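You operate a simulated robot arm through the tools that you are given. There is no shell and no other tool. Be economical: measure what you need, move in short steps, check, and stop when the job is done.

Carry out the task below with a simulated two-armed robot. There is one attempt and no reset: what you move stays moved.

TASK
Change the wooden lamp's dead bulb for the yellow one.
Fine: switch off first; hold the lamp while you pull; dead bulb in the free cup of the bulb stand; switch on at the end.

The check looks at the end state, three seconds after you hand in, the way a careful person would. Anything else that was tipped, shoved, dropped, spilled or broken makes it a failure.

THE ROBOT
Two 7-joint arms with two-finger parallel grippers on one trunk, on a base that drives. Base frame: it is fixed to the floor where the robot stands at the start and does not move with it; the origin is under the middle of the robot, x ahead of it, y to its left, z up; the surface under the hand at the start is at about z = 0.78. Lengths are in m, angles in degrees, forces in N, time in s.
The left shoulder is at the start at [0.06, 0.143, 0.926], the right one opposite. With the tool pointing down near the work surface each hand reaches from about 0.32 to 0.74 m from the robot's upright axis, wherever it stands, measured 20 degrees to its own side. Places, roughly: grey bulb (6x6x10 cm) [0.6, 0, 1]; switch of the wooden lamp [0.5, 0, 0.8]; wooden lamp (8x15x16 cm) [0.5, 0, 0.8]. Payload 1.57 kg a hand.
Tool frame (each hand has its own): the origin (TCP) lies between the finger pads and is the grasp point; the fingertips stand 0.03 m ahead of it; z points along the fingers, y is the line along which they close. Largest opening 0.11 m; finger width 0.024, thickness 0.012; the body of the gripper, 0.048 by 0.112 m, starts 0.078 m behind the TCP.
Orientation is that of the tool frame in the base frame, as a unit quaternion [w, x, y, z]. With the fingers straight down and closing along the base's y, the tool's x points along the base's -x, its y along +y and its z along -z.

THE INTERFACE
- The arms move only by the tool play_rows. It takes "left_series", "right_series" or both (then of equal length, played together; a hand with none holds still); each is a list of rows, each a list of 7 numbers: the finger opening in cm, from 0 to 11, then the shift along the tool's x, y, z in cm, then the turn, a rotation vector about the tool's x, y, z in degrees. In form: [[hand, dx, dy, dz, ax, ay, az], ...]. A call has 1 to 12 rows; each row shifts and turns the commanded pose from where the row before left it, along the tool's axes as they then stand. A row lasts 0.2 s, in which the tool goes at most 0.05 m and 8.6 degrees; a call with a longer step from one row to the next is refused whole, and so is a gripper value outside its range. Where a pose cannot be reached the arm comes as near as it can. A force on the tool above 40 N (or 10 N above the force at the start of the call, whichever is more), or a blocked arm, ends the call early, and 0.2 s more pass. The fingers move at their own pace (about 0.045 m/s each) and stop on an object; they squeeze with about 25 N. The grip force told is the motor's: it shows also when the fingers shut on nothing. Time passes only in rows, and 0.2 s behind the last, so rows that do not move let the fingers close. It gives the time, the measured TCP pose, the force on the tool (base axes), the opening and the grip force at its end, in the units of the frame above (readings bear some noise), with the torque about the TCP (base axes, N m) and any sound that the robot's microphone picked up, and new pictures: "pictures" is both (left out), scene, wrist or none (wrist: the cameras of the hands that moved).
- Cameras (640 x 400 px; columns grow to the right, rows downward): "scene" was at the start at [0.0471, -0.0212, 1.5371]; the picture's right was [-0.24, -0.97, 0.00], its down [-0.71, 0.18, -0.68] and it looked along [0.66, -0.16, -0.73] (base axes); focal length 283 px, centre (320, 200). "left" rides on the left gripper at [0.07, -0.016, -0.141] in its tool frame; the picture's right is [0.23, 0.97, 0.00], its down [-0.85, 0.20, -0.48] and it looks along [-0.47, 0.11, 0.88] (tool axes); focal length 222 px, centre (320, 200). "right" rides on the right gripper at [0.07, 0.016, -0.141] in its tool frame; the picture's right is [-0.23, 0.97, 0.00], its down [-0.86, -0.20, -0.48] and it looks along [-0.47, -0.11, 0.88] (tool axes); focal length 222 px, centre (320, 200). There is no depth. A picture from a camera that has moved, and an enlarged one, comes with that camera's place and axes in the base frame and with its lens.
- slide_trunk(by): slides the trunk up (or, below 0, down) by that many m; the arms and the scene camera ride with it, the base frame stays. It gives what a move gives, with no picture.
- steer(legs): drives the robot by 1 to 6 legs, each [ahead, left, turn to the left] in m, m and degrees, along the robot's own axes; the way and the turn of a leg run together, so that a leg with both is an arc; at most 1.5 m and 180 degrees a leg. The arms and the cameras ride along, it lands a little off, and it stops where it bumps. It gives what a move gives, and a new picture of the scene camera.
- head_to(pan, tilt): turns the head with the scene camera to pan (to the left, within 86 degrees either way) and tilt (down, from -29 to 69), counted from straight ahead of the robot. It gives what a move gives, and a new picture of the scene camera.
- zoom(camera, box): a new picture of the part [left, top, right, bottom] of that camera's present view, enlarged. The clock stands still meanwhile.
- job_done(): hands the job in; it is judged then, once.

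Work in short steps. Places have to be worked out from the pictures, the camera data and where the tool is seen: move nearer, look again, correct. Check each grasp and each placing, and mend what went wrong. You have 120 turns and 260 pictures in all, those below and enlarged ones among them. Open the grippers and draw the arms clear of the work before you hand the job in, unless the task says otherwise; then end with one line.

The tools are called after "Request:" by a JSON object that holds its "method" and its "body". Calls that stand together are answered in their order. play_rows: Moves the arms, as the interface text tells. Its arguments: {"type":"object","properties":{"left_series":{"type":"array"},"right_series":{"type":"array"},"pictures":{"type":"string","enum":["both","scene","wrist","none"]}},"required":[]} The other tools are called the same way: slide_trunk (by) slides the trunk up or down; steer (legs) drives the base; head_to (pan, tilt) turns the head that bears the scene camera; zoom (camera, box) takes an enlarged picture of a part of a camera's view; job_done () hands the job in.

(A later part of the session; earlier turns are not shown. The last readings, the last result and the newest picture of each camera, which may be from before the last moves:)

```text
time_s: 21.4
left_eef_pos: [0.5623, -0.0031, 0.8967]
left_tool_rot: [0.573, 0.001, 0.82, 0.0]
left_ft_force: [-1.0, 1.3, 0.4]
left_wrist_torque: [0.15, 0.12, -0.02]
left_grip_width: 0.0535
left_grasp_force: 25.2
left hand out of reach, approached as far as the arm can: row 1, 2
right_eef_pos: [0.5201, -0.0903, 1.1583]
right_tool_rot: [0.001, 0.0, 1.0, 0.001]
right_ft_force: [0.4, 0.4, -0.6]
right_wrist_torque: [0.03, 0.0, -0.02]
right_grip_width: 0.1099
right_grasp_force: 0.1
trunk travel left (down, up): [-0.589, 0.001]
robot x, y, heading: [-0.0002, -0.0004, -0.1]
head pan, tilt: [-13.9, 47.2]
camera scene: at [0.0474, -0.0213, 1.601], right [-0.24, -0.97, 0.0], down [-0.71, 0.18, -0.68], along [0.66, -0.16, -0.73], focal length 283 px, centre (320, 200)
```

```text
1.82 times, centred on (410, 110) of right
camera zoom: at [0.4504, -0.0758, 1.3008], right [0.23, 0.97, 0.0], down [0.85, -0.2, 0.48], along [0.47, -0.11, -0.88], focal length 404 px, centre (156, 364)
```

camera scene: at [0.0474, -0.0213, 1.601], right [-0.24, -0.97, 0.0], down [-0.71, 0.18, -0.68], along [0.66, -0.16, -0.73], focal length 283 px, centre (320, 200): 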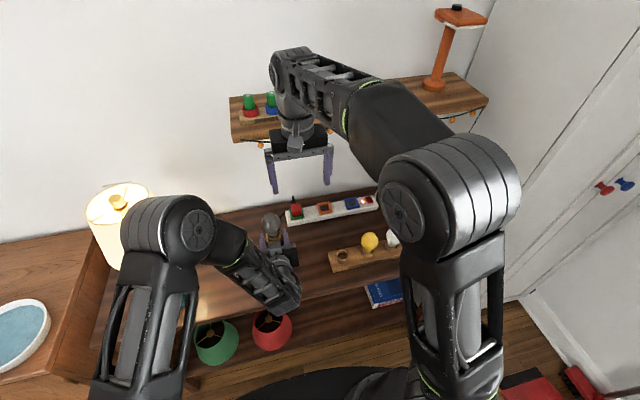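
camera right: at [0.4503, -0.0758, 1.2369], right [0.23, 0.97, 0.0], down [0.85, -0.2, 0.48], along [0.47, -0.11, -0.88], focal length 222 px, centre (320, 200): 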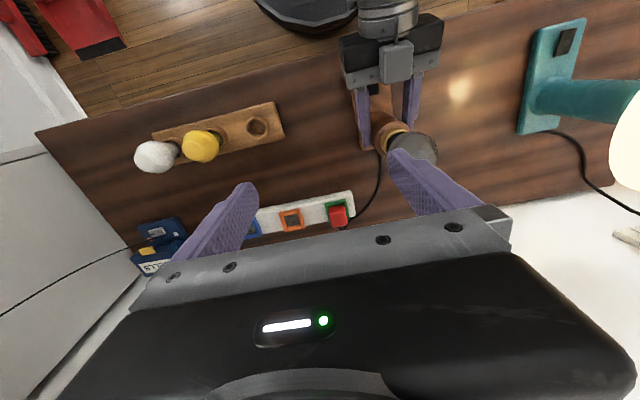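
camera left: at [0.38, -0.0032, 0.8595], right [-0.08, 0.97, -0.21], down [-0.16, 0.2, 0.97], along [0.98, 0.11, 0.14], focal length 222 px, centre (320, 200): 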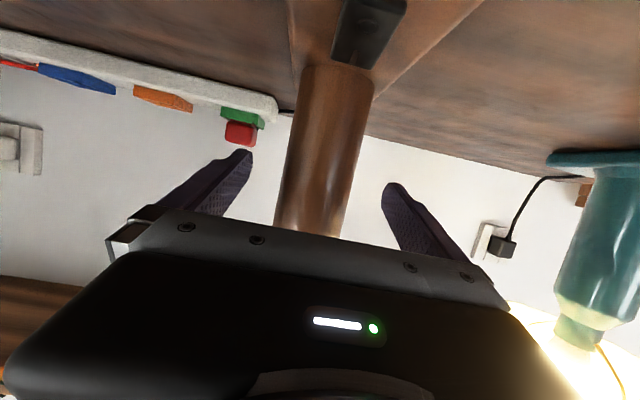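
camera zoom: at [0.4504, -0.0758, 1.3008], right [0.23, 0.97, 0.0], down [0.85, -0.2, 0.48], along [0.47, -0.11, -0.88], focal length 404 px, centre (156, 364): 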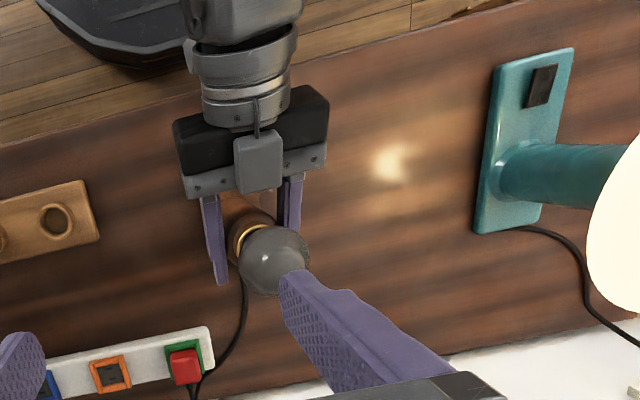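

The lamp was nudged about 1.5 cm to the right when the fingers closed. While holding it, I slide it gently back by 1.4 cm.

Request:
{"method": "play_rows", "body": {"left_series": [[3, 0, 0.35, 0, 0, 0, 0], [3, 0, 0.35, 0, 0, 0, 0], [3, 0, 0.35, 0, 0, 0, 0], [3, 0, 0.35, 0, 0, 0, 0], [3, 0, 0, 0, 0, 0, 0]], "pictures": "wrist"}}

Request:
{"method": "zoom", "body": {"camera": "scene", "box": [230, 190, 330, 270]}}

Request:
{"method": "zoom", "body": {"camera": "right", "box": [320, 0, 500, 220]}}

```text
time_s: 22.6
left_eef_pos: [0.5637, 0.0089, 0.8982]
left_tool_rot: [0.574, 0.0, 0.819, 0.0]
left_ft_force: [1.1, -2.6, 3.0]
left_wrist_torque: [-0.38, 0.08, 0.02]
left_grip_width: 0.0533
left_grasp_force: 24.7
right_eef_pos: [0.5193, -0.0903, 1.1598]
right_tool_rot: [0.001, 0.0, 1.0, 0.0]
right_ft_force: [-1.7, 0.6, -0.1]
right_wrist_torque: [-0.01, 0.04, 0.01]
right_grip_width: 0.1097
right_grasp_force: 0.1
trunk travel left (down, up): [-0.589, 0.001]
robot x, y, heading: [-0.0017, -0.0002, 0.0]
head pan, tilt: [-13.9, 47.2]
camera left: at [0.4062, -0.0059, 0.8816], right [-0.08, 0.97, -0.21], down [-0.16, 0.2, 0.97], along [0.98, 0.11, 0.14], focal length 222 px, centre (320, 200)
```

left: 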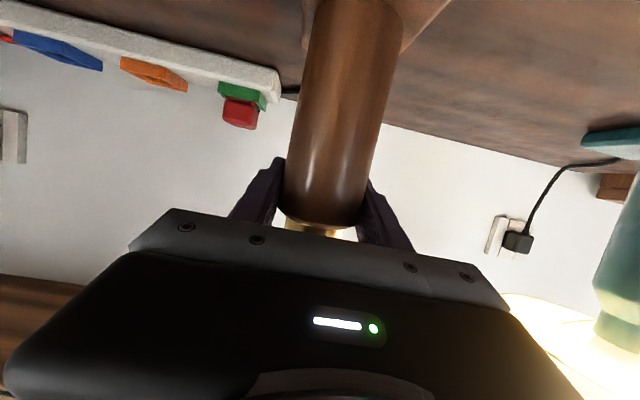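

```text
5.00 times, centred on (280, 230) of scene
camera zoom: at [0.0472, -0.0215, 1.6011], right [-0.24, -0.97, 0.0], down [-0.71, 0.18, -0.68], along [0.66, -0.16, -0.73], focal length 1415 px, centre (520, 50)
```

zoom: 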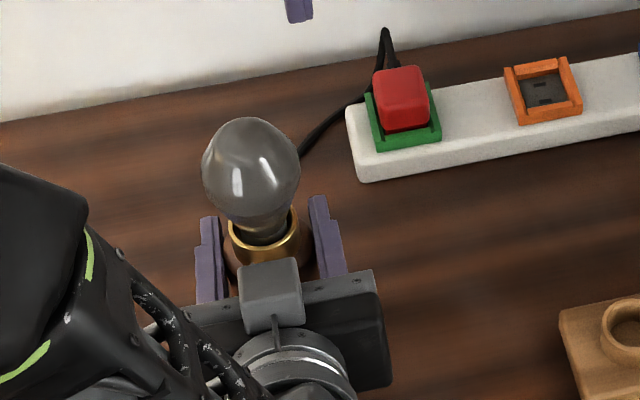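

```text
1.82 times, centred on (410, 110) of right
camera zoom: at [0.4503, -0.076, 1.3009], right [0.23, 0.97, 0.0], down [0.85, -0.2, 0.48], along [0.47, -0.11, -0.88], focal length 404 px, centre (156, 364)
```

zoom: 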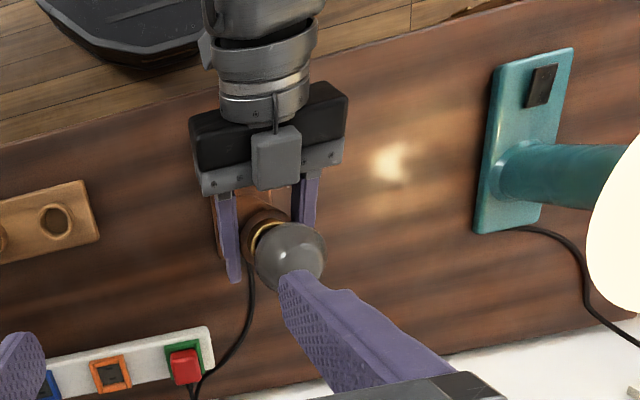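

The lamp is back at its place; triangulating from scene and right cameras the bulb globe is at about (0.548, 0.008, 0.988). I turn the right hand by -90° so that its fingers close along x (needed beside the crowded bulb stand).

Request:
{"method": "play_rows", "body": {"right_series": [[11, 0, 0, 0, 0, 0, -8.2], [11, 0, 0, 0, 0, 0, -8.2], [11, 0, 0, 0, 0, 0, -8.2], [11, 0, 0, 0, 0, 0, -8.2], [11, 0, 0, 0, 0, 0, -8.2], [11, 0, 0, 0, 0, 0, -8.2], [11, 0, 0, 0, 0, 0, -8.2], [11, 0, 0, 0, 0, 0, -8.2], [11, 0, 0, 0, 0, 0, -8.2], [11, 0, 0, 0, 0, 0, -8.2], [11, 0, 0, 0, 0, 0, -8]]}}

```text
time_s: 25.0
left_eef_pos: [0.5632, 0.0107, 0.8988]
left_tool_rot: [0.574, 0.0, 0.819, 0.0]
left_ft_force: [3.0, -3.8, 8.4]
left_wrist_torque: [-0.67, 0.07, 0.1]
left_grip_width: 0.0533
left_grasp_force: 25.2
right_eef_pos: [0.52, -0.0915, 1.1609]
right_tool_rot: [-0.002, 0.709, -0.706, 0.001]
right_ft_force: [-0.5, -0.3, -0.1]
right_wrist_torque: [0.02, -0.02, -0.02]
right_grip_width: 0.1099
right_grasp_force: 0.0
trunk travel left (down, up): [-0.589, 0.001]
robot x, y, heading: [0.001, -0.0004, 0.1]
head pan, tilt: [-13.9, 47.2]
camera scene: at [0.0469, -0.0215, 1.6011], right [-0.24, -0.97, 0.0], down [-0.71, 0.18, -0.68], along [0.66, -0.16, -0.73], focal length 283 px, centre (320, 200)
camera right: at [0.5036, -0.1624, 1.3015], right [-0.97, 0.22, 0.0], down [0.2, 0.85, 0.48], along [0.11, 0.47, -0.88], focal length 222 px, centre (320, 200)
```

scene: 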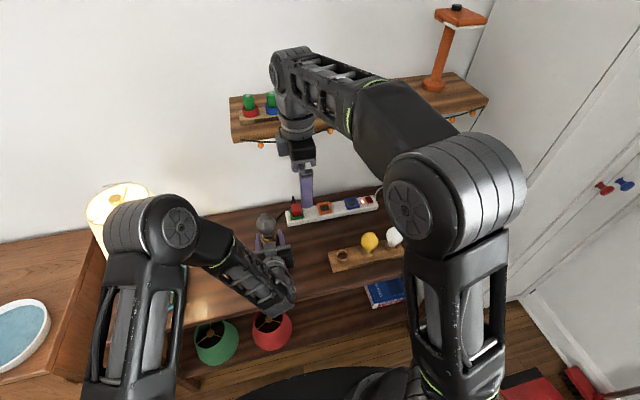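
right: 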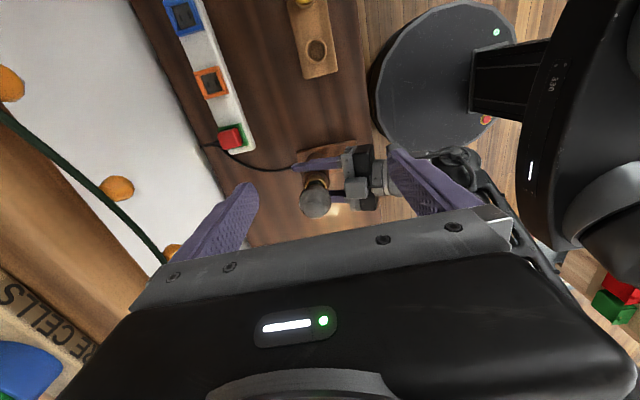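

The left wrist shows a growing torque (-0.67 Nm) and 8 N, so the lamp may be strained in the grip. I open slightly, let it settle, and re-close.

Request:
{"method": "play_rows", "body": {"left_series": [[8, 0, 0, 0, 0, 0, 0], [8, 0, 0, 0, 0, 0, 0], [8, 0, 0, 0, 0, 0, 0], [8, 0, 0, 0, 0, 0, 0]], "pictures": "wrist"}}

Request:
{"method": "zoom", "body": {"camera": "scene", "box": [230, 190, 330, 270]}}

Request:
{"method": "zoom", "body": {"camera": "right", "box": [240, 100, 440, 225]}}

```text
time_s: 26.0
left_eef_pos: [0.5631, 0.0103, 0.8975]
left_tool_rot: [0.573, 0.0, 0.82, 0.0]
left_ft_force: [-0.1, -0.1, -0.7]
left_wrist_torque: [-0.01, 0.01, 0.0]
left_grip_width: 0.08
left_grasp_force: 0.0
right_eef_pos: [0.5199, -0.0914, 1.1604]
right_tool_rot: [0.002, -0.707, 0.707, 0.0]
right_ft_force: [-0.2, 0.4, -0.7]
right_wrist_torque: [0.02, 0.01, 0.02]
right_grip_width: 0.1102
right_grasp_force: 0.0
trunk travel left (down, up): [-0.589, 0.001]
robot x, y, heading: [-0.0018, -0.0004, 0.1]
head pan, tilt: [-13.9, 47.2]
camera left: at [0.4059, -0.0054, 0.8811], right [-0.08, 0.97, -0.21], down [-0.16, 0.2, 0.97], along [0.98, 0.11, 0.14], focal length 222 px, centre (320, 200)
```

left: 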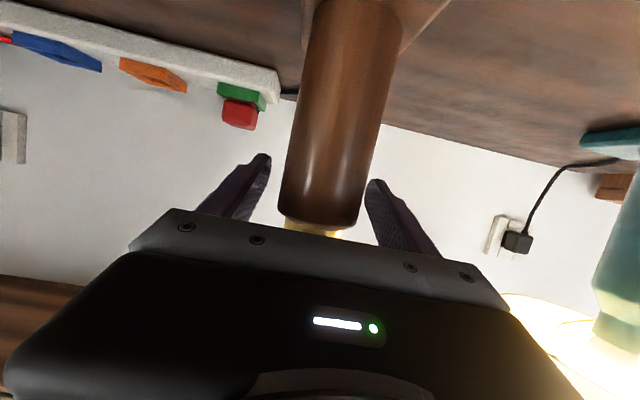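

```text
5.00 times, centred on (280, 230) of scene
camera zoom: at [0.0472, -0.0211, 1.6011], right [-0.24, -0.97, 0.0], down [-0.71, 0.18, -0.68], along [0.66, -0.16, -0.73], focal length 1415 px, centre (520, 50)
```

zoom: 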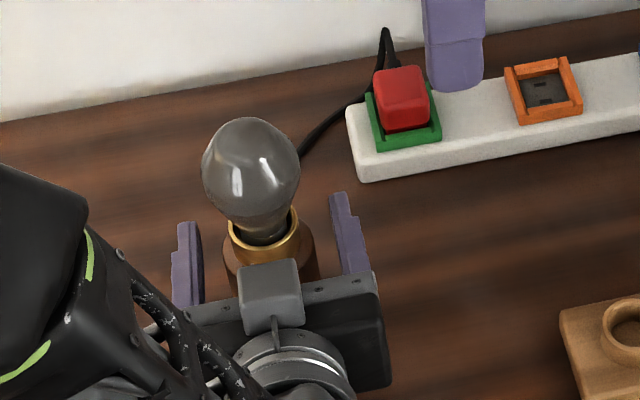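

```text
3.20 times, centred on (340, 162) of right
camera zoom: at [0.5036, -0.162, 1.3012], right [-0.97, 0.23, 0.0], down [0.2, 0.85, 0.48], along [0.11, 0.47, -0.88], focal length 711 px, centre (256, 320)
```

zoom: 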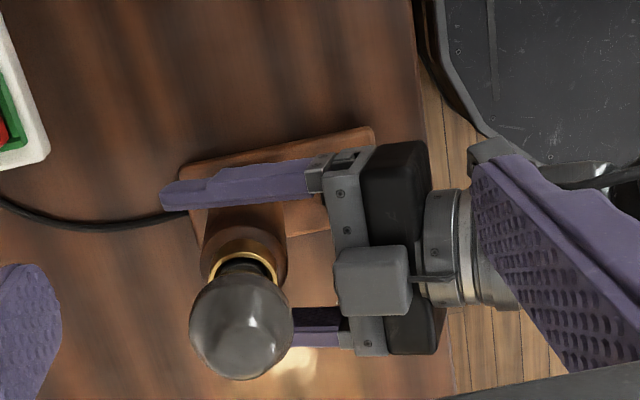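

The lamp stands straight and free. I recentre the left hand (1.5 cm back and down, 2 mm right) before re-closing.

Request:
{"method": "play_rows", "body": {"left_series": [[8, 0.95, -0.2, -0.45, 0, 0, 0], [8, 0.95, 0, -0.45, 0, 0, 0], [8, 0, 0, 0, 0, 0, 0]], "pictures": "none"}}

Request:
{"method": "zoom", "body": {"camera": "scene", "box": [230, 190, 330, 270]}}

```text
time_s: 26.8
left_eef_pos: [0.5474, 0.008, 0.8812]
left_tool_rot: [0.573, 0.0, 0.82, 0.0]
left_ft_force: [-0.9, 0.0, 0.4]
left_wrist_torque: [0.01, -0.02, 0.0]
left_grip_width: 0.08
left_grasp_force: 0.1
right_eef_pos: [0.521, -0.0919, 1.1608]
right_tool_rot: [0.002, -0.707, 0.707, -0.001]
right_ft_force: [-0.2, -1.3, -0.5]
right_wrist_torque: [0.01, -0.04, 0.0]
right_grip_width: 0.1101
right_grasp_force: 0.0
trunk travel left (down, up): [-0.589, 0.001]
robot x, y, heading: [0.0032, 0.0037, -0.1]
head pan, tilt: [-13.9, 47.2]
```

```text
5.00 times, centred on (280, 230) of scene
camera zoom: at [0.0472, -0.0212, 1.6011], right [-0.24, -0.97, 0.0], down [-0.71, 0.18, -0.68], along [0.66, -0.16, -0.73], focal length 1415 px, centre (520, 50)
```

zoom: 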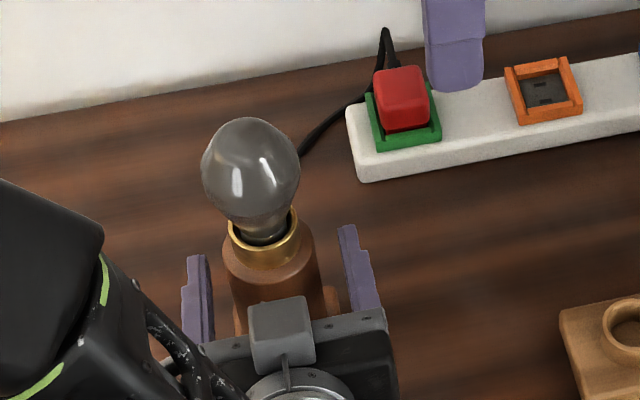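

Centred well. I close the left hand, and move the right hand above the bulb at (0.549, 0.007), lowering to z≈1.06.

Request:
{"method": "play_rows", "body": {"left_series": [[5.5, 0, 0, 0, 0, 0, 0], [5.5, 0, 0, 0, 0, 0, 0], [4, 0, 0, 0, 0, 0, 0], [3, 0, 0, 0, 0, 0, 0], [3, 0, 0, 0, 0, 0, 0], [3, 0, 0, 0, 0, 0, 0], [3, 0, 0, 0, 0, 0, 0]], "right_series": [[11, -3.3, -1, 0, 0, 0, 0], [11, -3.3, -1, 0, 0, 0, 0], [11, -3.3, -0.8, 0, 0, 0, 0], [11, 0, 0, 3, 0, 0, 0], [11, 0, 0, 3.5, 0, 0, 0], [11, 0, 0, 3.5, 0, 0, 0], [11, 0, 0, 0, 0, 0, 0]]}}

Request:
{"method": "zoom", "body": {"camera": "right", "box": [220, 110, 420, 235]}}

Request:
{"method": "zoom", "body": {"camera": "scene", "box": [230, 160, 330, 270]}}

```text
time_s: 28.4
left_eef_pos: [0.5492, 0.007, 0.8821]
left_tool_rot: [0.573, 0.001, 0.82, -0.001]
left_ft_force: [1.1, 0.4, 0.7]
left_wrist_torque: [-0.15, 0.1, -0.02]
left_grip_width: 0.0534
left_grasp_force: 25.3
right_eef_pos: [0.5197, -0.0898, 1.0606]
right_tool_rot: [-0.001, 0.707, -0.707, 0.0]
right_ft_force: [0.2, -0.8, 0.4]
right_wrist_torque: [-0.01, -0.01, -0.05]
right_grip_width: 0.1102
right_grasp_force: 0.1
right hand out of reach, approached as far as the arm can: row 1, 2, 3
trunk travel left (down, up): [-0.589, 0.001]
robot x, y, heading: [0.0027, -0.0016, -0.1]
head pan, tilt: [-13.9, 47.2]
camera scene: at [0.0472, -0.0211, 1.6011], right [-0.24, -0.97, 0.0], down [-0.71, 0.18, -0.68], along [0.66, -0.16, -0.73], focal length 283 px, centre (320, 200)
camera right: at [0.5037, -0.1609, 1.2018], right [-0.97, 0.23, 0.0], down [0.2, 0.85, 0.48], along [0.11, 0.47, -0.88], focal length 222 px, centre (320, 200)
camera left: at [0.3911, -0.0074, 0.8663], right [-0.08, 0.97, -0.21], down [-0.16, 0.2, 0.97], along [0.98, 0.11, 0.14], focal length 222 px, centre (320, 200)
```

scene: 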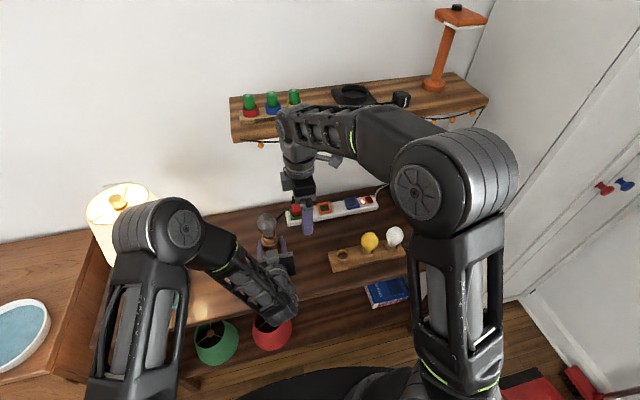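
right: 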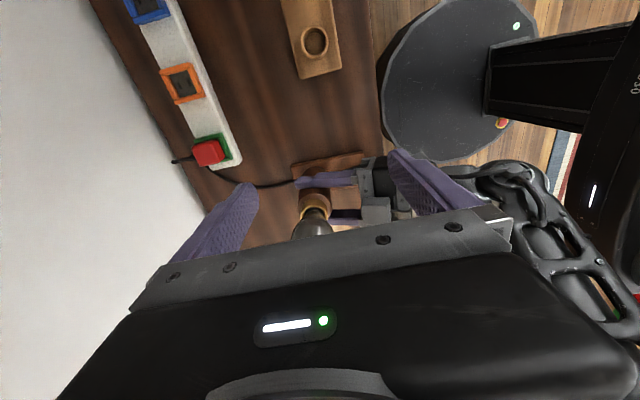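
left: 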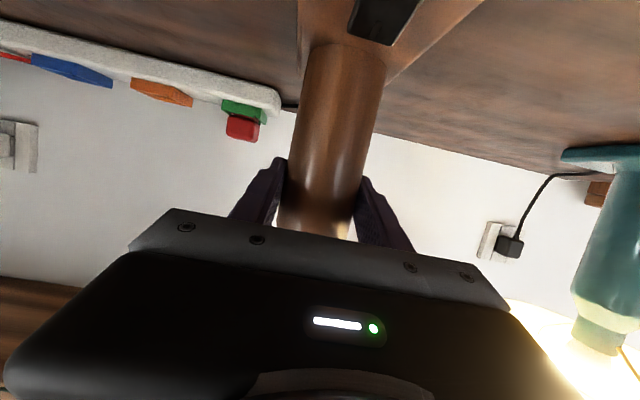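

```text
3.20 times, centred on (320, 172) of right
camera zoom: at [0.5037, -0.1609, 1.2018], right [-0.97, 0.23, 0.0], down [0.2, 0.85, 0.48], along [0.11, 0.47, -0.88], focal length 711 px, centre (320, 288)
```

zoom: 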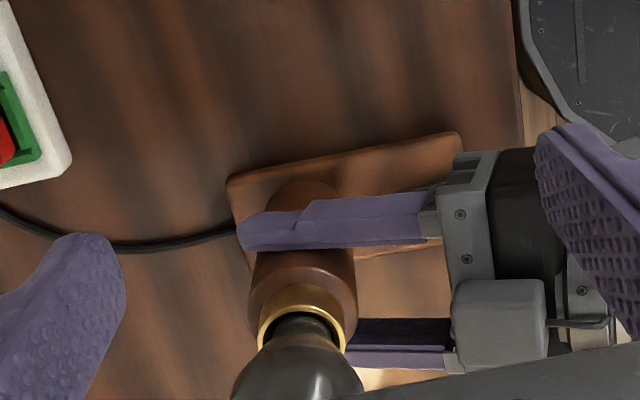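

```text
3.64 times, centred on (280, 215) of scene
camera zoom: at [0.0472, -0.0211, 1.6011], right [-0.24, -0.97, 0.0], down [-0.71, 0.18, -0.68], along [0.66, -0.16, -0.73], focal length 1029 px, centre (466, 146)
```

zoom: 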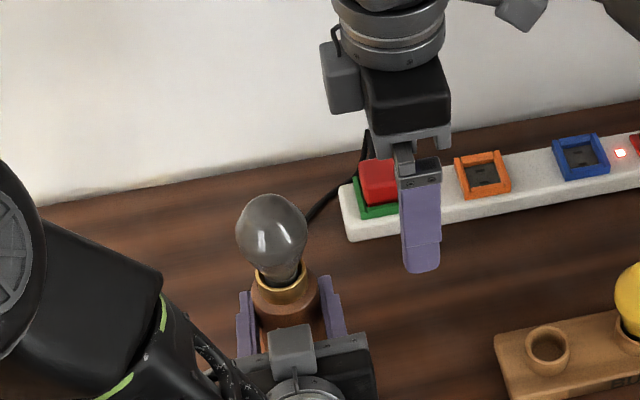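

The right hand couldn't shift at the higher level, but did descend. At z≈1.06 I shift x first and then slide in +y; the fingers pass in front of and behind the bulb.

Request:
{"method": "play_rows", "body": {"right_series": [[11, 0, -2.9, 0, 0, 0, 0], [11, -3, 0, 0, 0, 0, 0], [11, -3, 0, 0, 0, 0, 0], [11, -3.7, 0, 0, 0, 0, 0], [11, 0, 0, 0, 0, 0, 0]]}}

Request:
{"method": "zoom", "body": {"camera": "right", "box": [220, 110, 420, 235]}}

Request:
{"method": "zoom", "body": {"camera": "scene", "box": [230, 160, 330, 270]}}

```text
time_s: 29.6
left_eef_pos: [0.5494, 0.0077, 0.8829]
left_tool_rot: [0.573, -0.001, 0.82, 0.001]
left_ft_force: [0.5, -1.8, 0.5]
left_wrist_torque: [-0.27, -0.06, 0.12]
left_grip_width: 0.0531
left_grasp_force: 24.9
right_eef_pos: [0.5497, 0.0066, 1.0613]
right_tool_rot: [-0.001, 0.707, -0.707, 0.0]
right_ft_force: [0.1, -0.3, -0.2]
right_wrist_torque: [0.0, 0.04, -0.02]
right_grip_width: 0.11
right_grasp_force: 0.1
trunk travel left (down, up): [-0.589, 0.001]
robot x, y, heading: [0.0015, -0.001, 0.0]
head pan, tilt: [-13.9, 47.2]
camera scene: at [0.0472, -0.0213, 1.6011], right [-0.24, -0.97, 0.0], down [-0.71, 0.18, -0.68], along [0.66, -0.16, -0.73], focal length 283 px, centre (320, 200)
camera right: at [0.5326, -0.0631, 1.2029], right [-0.97, 0.23, 0.0], down [0.2, 0.85, 0.48], along [0.11, 0.47, -0.88], focal length 222 px, centre (320, 200)
```

scene: 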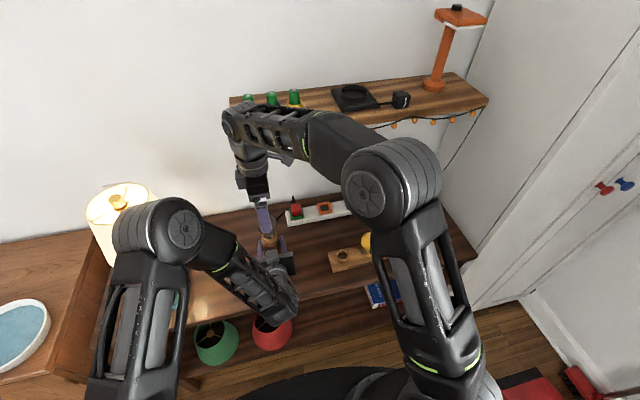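
right: 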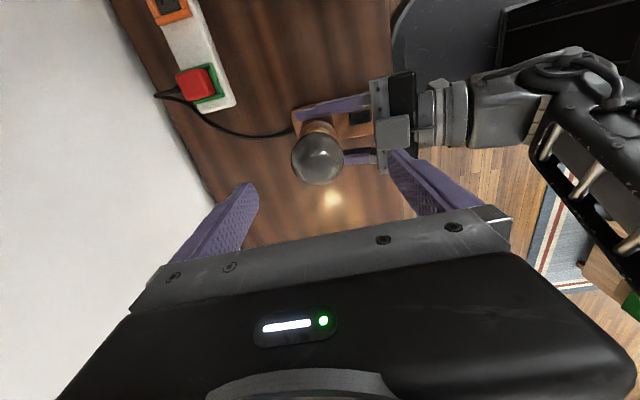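

```text
3.20 times, centred on (320, 172) of right
camera zoom: at [0.5326, -0.0631, 1.2029], right [-0.97, 0.23, 0.0], down [0.2, 0.85, 0.48], along [0.11, 0.47, -0.88], focal length 711 px, centre (320, 288)
```

zoom: 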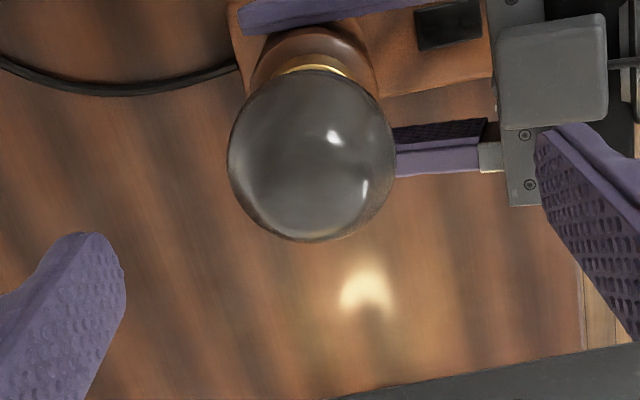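

```text
3.64 times, centred on (280, 215) of scene
camera zoom: at [0.0472, -0.0213, 1.6011], right [-0.24, -0.97, 0.0], down [-0.71, 0.18, -0.68], along [0.66, -0.16, -0.73], focal length 1029 px, centre (466, 146)
```

zoom: 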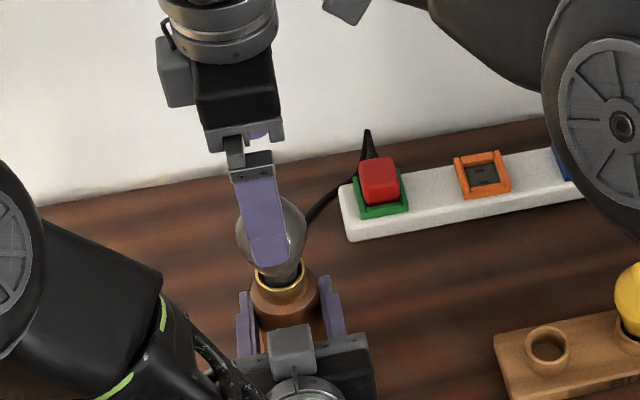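

Alignment is good (globe at about (0.550, 0.006)). I lower 7.5 cm and close on the globe.

Request:
{"method": "play_rows", "body": {"right_series": [[11, 0, 0, 2.5, 0, 0, 0], [11, 0, 0, 2.5, 0, 0, 0], [11, 0, 0, 2.5, 0, 0, 0], [7, 0, 0, 0, 0, 0, 0], [7, 0, 0, 0, 0, 0, 0], [7, 0, 0, 0, 0, 0, 0], [4, 0, 0, 0, 0, 0, 0], [4, 0, 0, 0, 0, 0, 0], [4, 0, 0, 0, 0, 0, 0]]}}

Request:
{"method": "zoom", "body": {"camera": "scene", "box": [230, 160, 330, 270]}}

```text
time_s: 31.6
left_eef_pos: [0.5482, 0.0084, 0.8825]
left_tool_rot: [0.573, 0.0, 0.819, 0.0]
left_ft_force: [-2.1, -0.1, 1.2]
left_wrist_torque: [-0.22, 0.01, -0.01]
left_grip_width: 0.0531
left_grasp_force: 24.7
right_eef_pos: [0.5468, 0.0102, 0.9867]
right_tool_rot: [-0.002, 0.707, -0.707, 0.0]
right_ft_force: [1.3, 0.5, 0.1]
right_wrist_torque: [0.0, -0.1, 0.03]
right_grip_width: 0.0512
right_grasp_force: 25.1
trunk travel left (down, up): [-0.589, 0.001]
robot x, y, heading: [-0.0003, -0.0036, -0.2]
head pan, tilt: [-13.9, 47.2]
camera scene: at [0.0472, -0.0212, 1.6011], right [-0.24, -0.97, 0.0], down [-0.71, 0.18, -0.68], along [0.66, -0.16, -0.73], focal length 283 px, centre (320, 200)
camera right: at [0.5316, -0.0612, 1.1272], right [-0.97, 0.23, 0.0], down [0.2, 0.85, 0.48], along [0.11, 0.47, -0.88], focal length 222 px, centre (320, 200)
```

scene: 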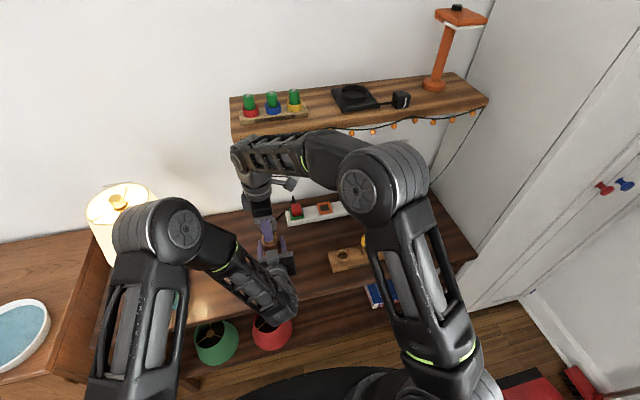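
right: 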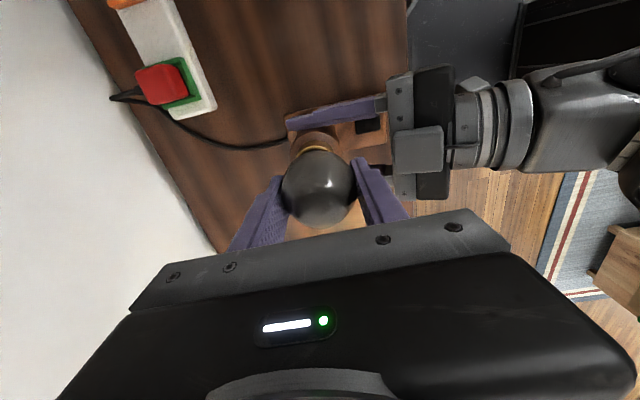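

```text
3.64 times, centred on (280, 215) of scene
camera zoom: at [0.0472, -0.0212, 1.6011], right [-0.24, -0.97, 0.0], down [-0.71, 0.18, -0.68], along [0.66, -0.16, -0.73], focal length 1029 px, centre (466, 146)
```

zoom: 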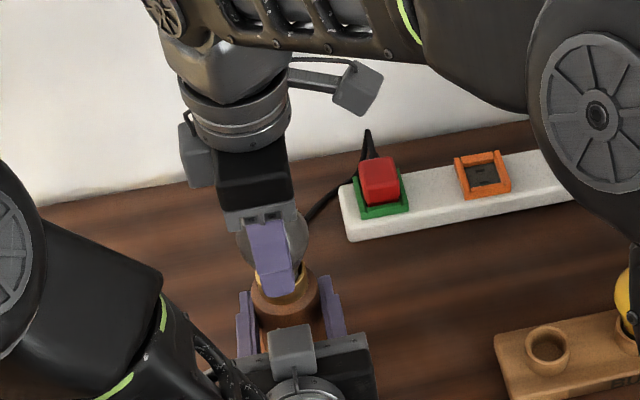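

The bulb is gripped (5.1 cm chord, 25 N). With the left hand holding the lamp, I pull straight up in small steps.

Request:
{"method": "play_rows", "body": {"right_series": [[3, 0, 0, -0.5, 0, 0, 0], [3, 0, 0, -0.5, 0, 0, 0], [3, 0, 0, -0.6, 0, 0, 0], [3, 0, 0, -0.6, 0, 0, 0], [3, 0, 0, -0.8, 0, 0, 0]]}}

Request:
{"method": "zoom", "body": {"camera": "scene", "box": [230, 160, 330, 270]}}

```text
time_s: 32.8
left_eef_pos: [0.5476, 0.0078, 0.8822]
left_tool_rot: [0.573, 0.0, 0.82, 0.0]
left_ft_force: [-1.0, -1.9, 0.6]
left_wrist_torque: [-0.36, 0.12, 0.04]
left_grip_width: 0.0531
left_grasp_force: 25.2
right_eef_pos: [0.549, 0.0081, 1.0158]
right_tool_rot: [0.002, -0.707, 0.707, 0.0]
right_ft_force: [-0.5, 0.4, 0.0]
right_wrist_torque: [-0.02, 0.02, 0.03]
right_grip_width: 0.0512
right_grasp_force: 24.8
trunk travel left (down, up): [-0.589, 0.001]
robot x, y, heading: [0.0005, 0.0021, 0.1]
head pan, tilt: [-13.9, 47.2]
camera scene: at [0.0471, -0.0213, 1.6011], right [-0.24, -0.97, 0.0], down [-0.71, 0.18, -0.68], along [0.66, -0.16, -0.73], focal length 283 px, centre (320, 200)
camera right: at [0.5324, -0.0628, 1.1569], right [-0.97, 0.23, 0.0], down [0.2, 0.85, 0.48], along [0.11, 0.47, -0.88], focal length 222 px, centre (320, 200)
```

scene: 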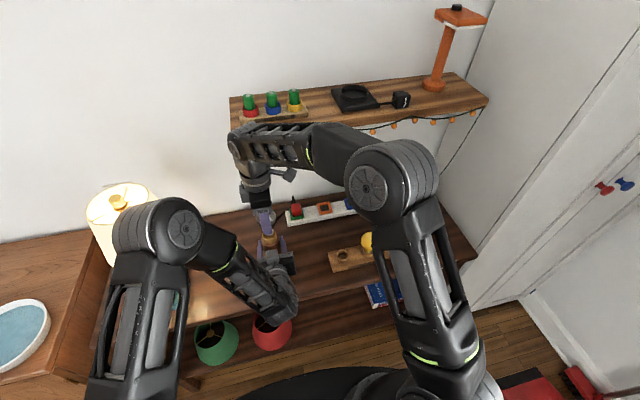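
right: 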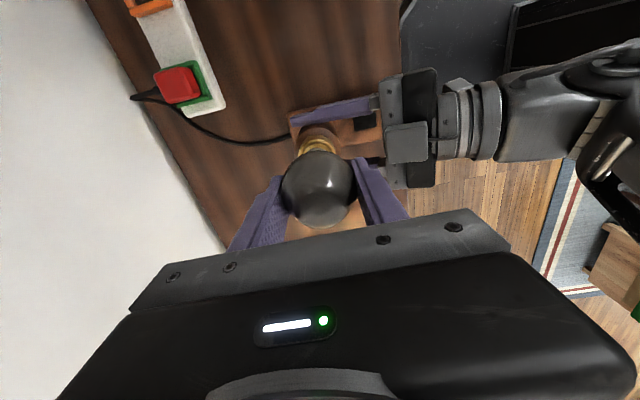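

```text
3.64 times, centred on (280, 215) of scene
camera zoom: at [0.0471, -0.0213, 1.6011], right [-0.24, -0.97, 0.0], down [-0.71, 0.18, -0.68], along [0.66, -0.16, -0.73], focal length 1029 px, centre (466, 146)
```

zoom: 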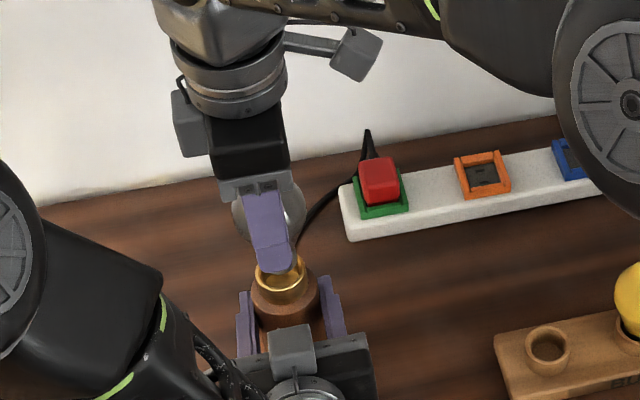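

The bulb came along easily. I raise 3.5 cm more and look at the bulb's foot.

Request:
{"method": "play_rows", "body": {"right_series": [[3, 0, 0, -1.2, 0, 0, 0], [3, 0, 0, -1.2, 0, 0, 0], [3, 0, 0, -1.2, 0, 0, 0], [3, 0, 0, 0, 0, 0, 0]], "pictures": "none"}}

Request:
{"method": "zoom", "body": {"camera": "scene", "box": [230, 160, 330, 270]}}

Request:
{"method": "zoom", "body": {"camera": "right", "box": [220, 110, 420, 235]}}

```text
time_s: 33.8
left_eef_pos: [0.5472, 0.0082, 0.8827]
left_tool_rot: [0.573, 0.0, 0.82, 0.0]
left_ft_force: [-0.4, -1.7, -0.6]
left_wrist_torque: [-0.25, 0.03, -0.02]
left_grip_width: 0.0529
left_grasp_force: 24.5
right_eef_pos: [0.5488, 0.007, 1.0534]
right_tool_rot: [-0.001, 0.708, -0.707, 0.0]
right_ft_force: [0.3, 0.1, 0.1]
right_wrist_torque: [0.03, 0.01, 0.02]
right_grip_width: 0.051
right_grasp_force: 25.1
trunk travel left (down, up): [-0.589, 0.001]
robot x, y, heading: [0.0009, -0.0015, 0.1]
head pan, tilt: [-13.9, 47.2]
```

```text
3.64 times, centred on (280, 215) of scene
camera zoom: at [0.0472, -0.0213, 1.6011], right [-0.24, -0.97, 0.0], down [-0.71, 0.18, -0.68], along [0.66, -0.16, -0.73], focal length 1029 px, centre (466, 146)
```

zoom: 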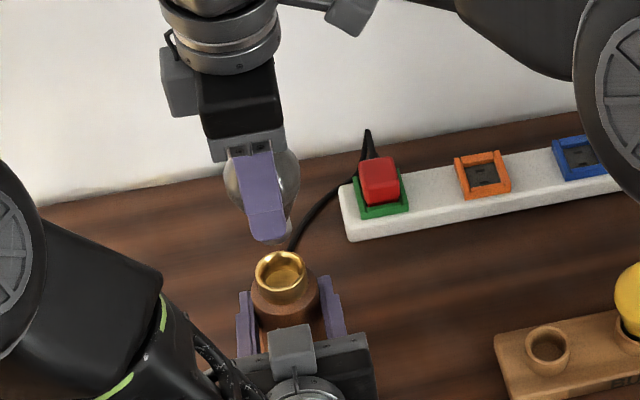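

```text
3.20 times, centred on (320, 172) of right
camera zoom: at [0.5329, -0.0633, 1.1938], right [-0.97, 0.23, 0.0], down [0.2, 0.85, 0.48], along [0.11, 0.47, -0.88], focal length 711 px, centre (320, 288)
```

zoom: 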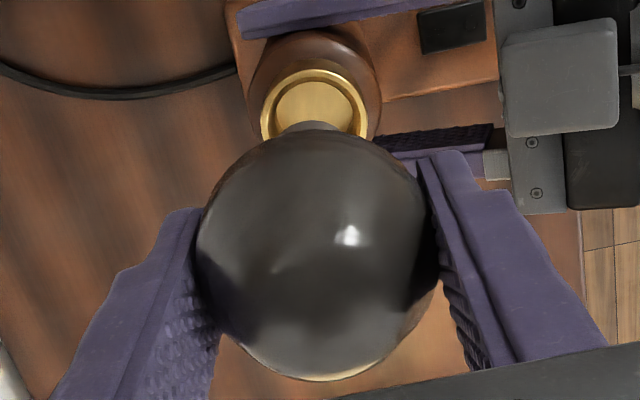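

The bulb is out and the socket is empty. I carry it right, over the free cup of the stand at roughly (0.503, -0.204), staying high.

Request:
{"method": "play_rows", "body": {"right_series": [[3, 4, 0.9, 0, 0, 0, 0], [3, 4.3, 0.9, 0, 0, 0, 0], [3, 4.3, 0.9, 0, 0, 0, 0], [3, 4.3, 0.9, 0, 0, 0, 0], [3, 4.3, 0.9, 0, 0, 0, 0], [3, 0, 0, 0, 0, 0, 0]]}}

Request:
{"method": "zoom", "body": {"camera": "right", "box": [200, 50, 440, 200]}}

Request:
{"method": "zoom", "body": {"camera": "scene", "box": [310, 160, 430, 290]}}

```text
time_s: 35.2
left_eef_pos: [0.5481, 0.0074, 0.882]
left_tool_rot: [0.573, 0.001, 0.819, 0.0]
left_ft_force: [-0.3, 0.4, -0.2]
left_wrist_torque: [-0.22, -0.11, -0.09]
left_grip_width: 0.0531
left_grasp_force: 24.7
right_eef_pos: [0.5023, -0.203, 1.0506]
right_tool_rot: [0.001, -0.706, 0.708, 0.0]
right_ft_force: [0.2, 0.5, -1.3]
right_wrist_torque: [-0.02, 0.0, 0.01]
right_grip_width: 0.0508
right_grasp_force: 25.0
trunk travel left (down, up): [-0.589, 0.001]
robot x, y, heading: [0.0007, 0.0004, 0.1]
head pan, tilt: [-13.9, 47.2]
camera scene: at [0.0472, -0.021, 1.6011], right [-0.24, -0.97, 0.0], down [-0.71, 0.18, -0.68], along [0.66, -0.16, -0.73], focal length 283 px, centre (320, 200)
camera right: at [0.4867, -0.2751, 1.1912], right [-0.97, 0.23, 0.0], down [0.2, 0.85, 0.48], along [0.11, 0.47, -0.88], focal length 222 px, centre (320, 200)
```

scene: 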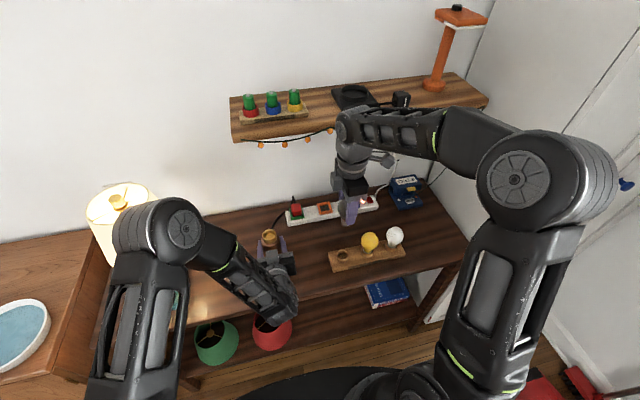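
right: 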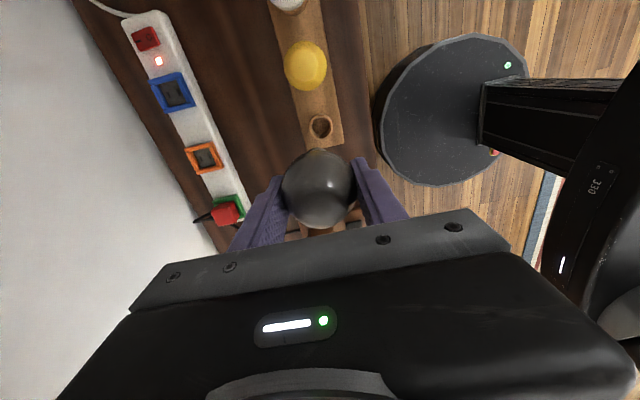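

```text
2.67 times, centred on (320, 125) of right
camera zoom: at [0.4867, -0.2751, 1.1912], right [-0.97, 0.23, 0.0], down [0.2, 0.85, 0.48], along [0.11, 0.47, -0.88], focal length 592 px, centre (320, 400)
```

zoom: 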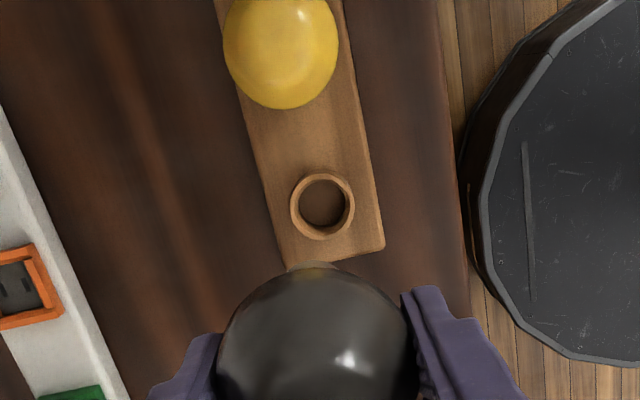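

```text
3.08 times, centred on (370, 225) of scene
camera zoom: at [0.0472, -0.021, 1.6011], right [-0.24, -0.97, 0.0], down [-0.71, 0.18, -0.68], along [0.66, -0.16, -0.73], focal length 871 px, centre (166, 123)
```

zoom: 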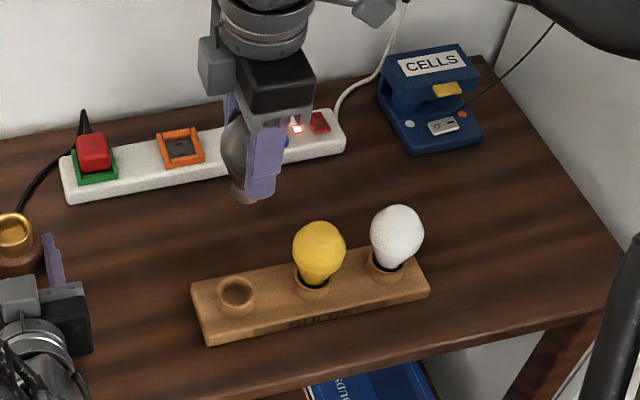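

The free cup's rim works out to (0.502, -0.2055, 0.821), nearly right under the held bulb. I lower 11 cm, leaving the foot just above the rim, and check.

Request:
{"method": "play_rows", "body": {"right_series": [[3, 0, 0, 3, 0, 0, 0], [3, 0, 0, 3, 0, 0, 0], [3, 0, 0, 3, 0, 0, 0], [3, 0, 0, 2, 0, 0, 0], [3, 0, 0, 0, 0, 0, 0]], "pictures": "wrist"}}

Request:
{"method": "zoom", "body": {"camera": "right", "box": [240, 60, 400, 180]}}

Request:
{"method": "zoom", "body": {"camera": "scene", "box": [310, 180, 410, 280]}}

```text
time_s: 36.4
left_eef_pos: [0.5473, 0.0082, 0.8822]
left_tool_rot: [0.573, 0.001, 0.819, -0.001]
left_ft_force: [-1.0, -1.2, 0.0]
left_wrist_torque: [-0.29, 0.11, -0.02]
left_grip_width: 0.0532
left_grasp_force: 25.0
right_eef_pos: [0.504, -0.2029, 0.9408]
right_tool_rot: [-0.001, 0.708, -0.707, 0.001]
right_ft_force: [0.0, -0.3, -0.9]
right_wrist_torque: [-0.03, 0.01, -0.01]
right_grip_width: 0.0507
right_grasp_force: 24.8
trunk travel left (down, up): [-0.589, 0.001]
robot x, y, heading: [0.0017, -0.0007, 0.2]
head pan, tilt: [-13.9, 47.2]
camera right: at [0.488, -0.2746, 1.0819], right [-0.97, 0.23, 0.0], down [0.2, 0.85, 0.48], along [0.11, 0.47, -0.88], focal length 222 px, centre (320, 200)
```

right: 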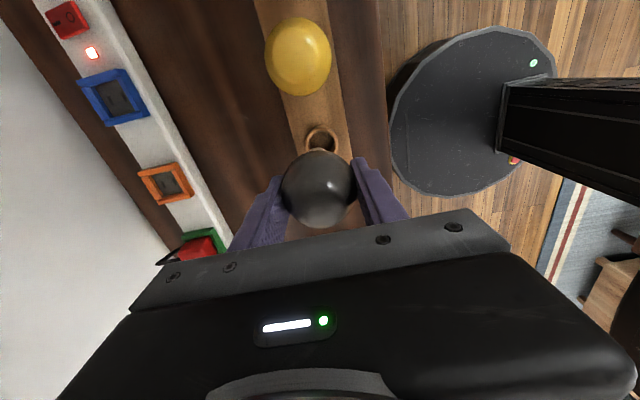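

```text
3.33 times, centred on (320, 120) of right
camera zoom: at [0.488, -0.2746, 1.0819], right [-0.97, 0.23, 0.0], down [0.2, 0.85, 0.48], along [0.11, 0.47, -0.88], focal length 740 px, centre (320, 467)
```

zoom: 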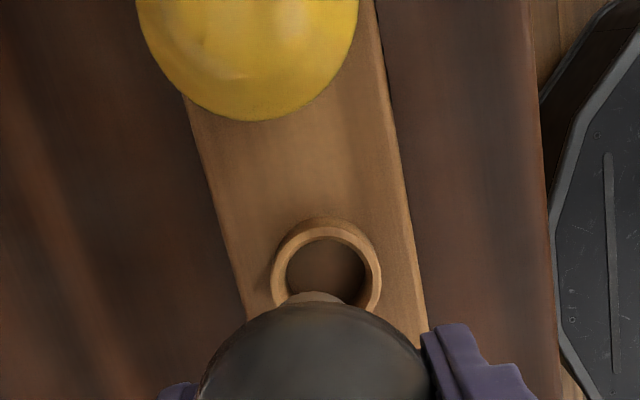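

```text
4.00 times, centred on (360, 230) of scene
camera zoom: at [0.0471, -0.0213, 1.6011], right [-0.24, -0.97, 0.0], down [-0.71, 0.18, -0.68], along [0.66, -0.16, -0.73], focal length 1132 px, centre (160, 80)
```

zoom: 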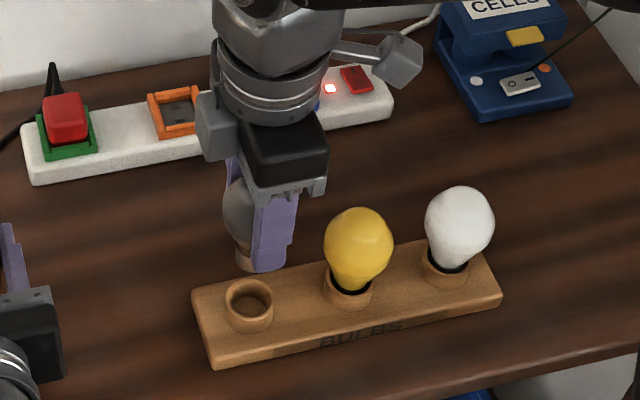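

The foot is about 2–3 mm off the cup in y and 1 mm in x. I correct that and lower to just at the rim, watching the force.

Request:
{"method": "play_rows", "body": {"right_series": [[3, 0.2, 0.12, 0, 0, 0, 0], [3, 0, 0, 1.5, 0, 0, 0], [3, 0, 0, 1.5, 0, 0, 0], [3, 0, 0, 0.5, 0, 0, 0], [3, 0, 0, 0, 0, 0, 0]], "pictures": "wrist"}}

Request:
{"method": "zoom", "body": {"camera": "right", "box": [240, 60, 400, 180]}}

Request:
{"method": "zoom", "body": {"camera": "scene", "box": [330, 210, 390, 280]}}

```text
time_s: 37.6
left_eef_pos: [0.5473, 0.0086, 0.8821]
left_tool_rot: [0.572, 0.001, 0.82, 0.0]
left_ft_force: [-1.1, -1.7, 0.5]
left_wrist_torque: [-0.31, 0.01, -0.02]
left_grip_width: 0.0531
left_grasp_force: 24.5
right_eef_pos: [0.5034, -0.2072, 0.9057]
right_tool_rot: [0.001, -0.707, 0.707, -0.001]
right_ft_force: [0.4, -0.7, -0.3]
right_wrist_torque: [0.0, -0.02, 0.01]
right_grip_width: 0.0508
right_grasp_force: 24.7
trunk travel left (down, up): [-0.589, 0.001]
robot x, y, heading: [-0.0012, 0.0013, -0.1]
head pan, tilt: [-13.9, 47.2]
camera right: at [0.4876, -0.2777, 1.0476], right [-0.97, 0.23, 0.0], down [0.2, 0.85, 0.48], along [0.11, 0.47, -0.88], focal length 222 px, centre (320, 200)
```

right: 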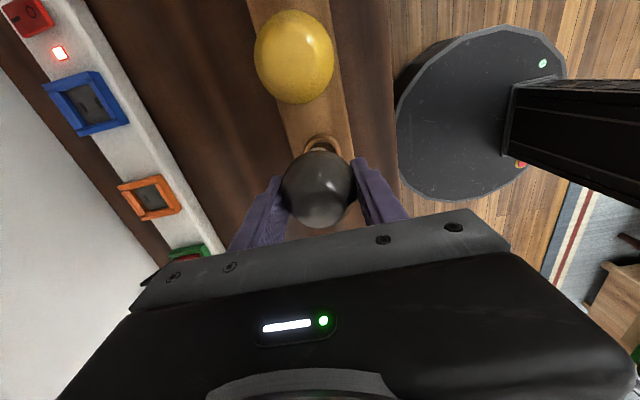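

```text
3.33 times, centred on (320, 120) of right
camera zoom: at [0.4876, -0.2777, 1.0476], right [-0.97, 0.23, 0.0], down [0.2, 0.85, 0.48], along [0.11, 0.47, -0.88], focal length 740 px, centre (320, 467)
```

zoom: 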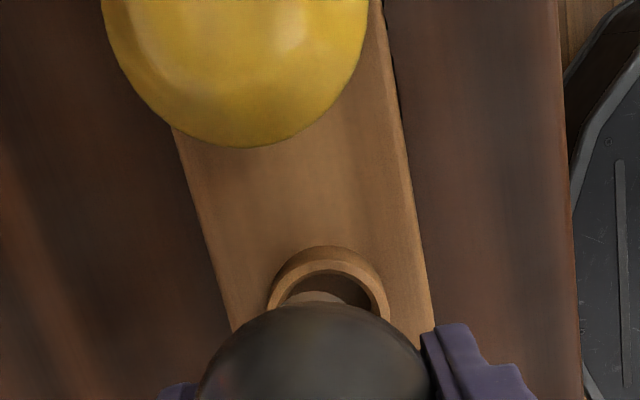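

```text
5.71 times, centred on (360, 245) of scene
camera zoom: at [0.0471, -0.0213, 1.6011], right [-0.24, -0.97, 0.0], down [-0.71, 0.18, -0.68], along [0.66, -0.16, -0.73], focal length 1617 px, centre (91, -57)
```

zoom: 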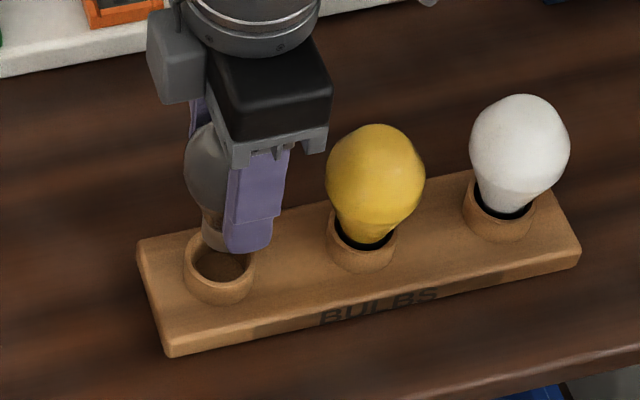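

The foot (≈2 cm) fits the ≈3 cm hole; it sits about 2.5 mm too far in +x. I correct and lower in small steps into the cup.

Request:
{"method": "play_rows", "body": {"right_series": [[3, -0.1, 0.25, 0, 0, 0, 0], [3, 0, 0, 0.5, 0, 0, 0], [3, 0, 0, 0.5, 0, 0, 0], [3, 0, 0, 0.4, 0, 0, 0], [3, 0, 0, 0, 0, 0, 0]], "pictures": "none"}}

Request:
{"method": "zoom", "body": {"camera": "right", "box": [240, 60, 400, 180]}}

Request:
{"method": "zoom", "body": {"camera": "scene", "box": [330, 210, 390, 280]}}

```text
time_s: 38.8
left_eef_pos: [0.5476, 0.0088, 0.8825]
left_tool_rot: [0.573, 0.0, 0.819, 0.0]
left_ft_force: [0.5, -1.1, 0.4]
left_wrist_torque: [-0.36, 0.06, 0.04]
left_grip_width: 0.0532
left_grasp_force: 25.3
right_eef_pos: [0.5011, -0.2069, 0.892]
right_tool_rot: [-0.001, 0.707, -0.707, 0.0]
right_ft_force: [1.6, 0.1, 1.4]
right_wrist_torque: [0.0, 0.0, 0.02]
right_grip_width: 0.051
right_grasp_force: 25.4
trunk travel left (down, up): [-0.589, 0.001]
robot x, y, heading: [0.0012, 0.0014, 0.2]
head pan, tilt: [-13.9, 47.2]
```

```text
3.33 times, centred on (320, 120) of right
camera zoom: at [0.4844, -0.2763, 1.0329], right [-0.97, 0.23, 0.0], down [0.2, 0.85, 0.48], along [0.11, 0.47, -0.88], focal length 740 px, centre (320, 467)
```

zoom: 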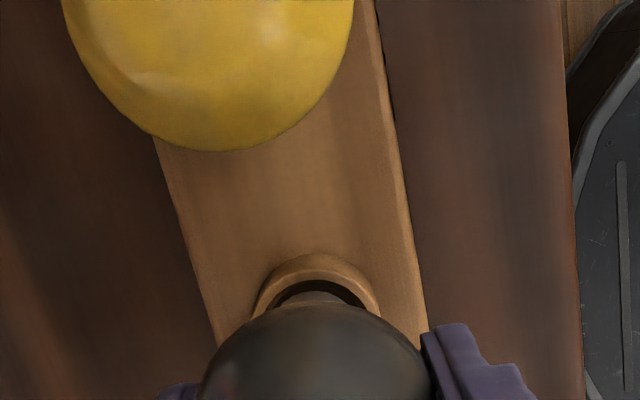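

```text
5.71 times, centred on (360, 245) of scene
camera zoom: at [0.0471, -0.0214, 1.6011], right [-0.24, -0.97, 0.0], down [-0.71, 0.18, -0.68], along [0.66, -0.16, -0.73], focal length 1617 px, centre (91, -57)
```

zoom: 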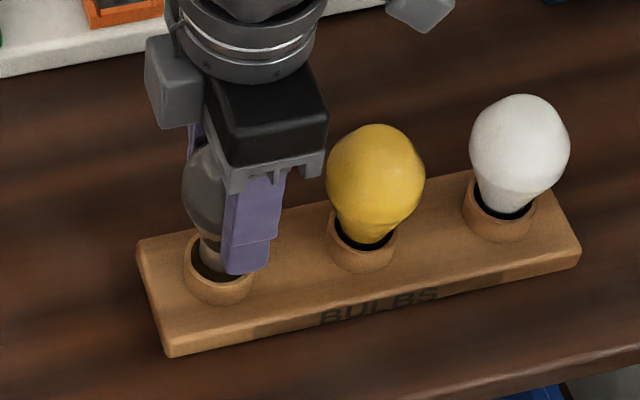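

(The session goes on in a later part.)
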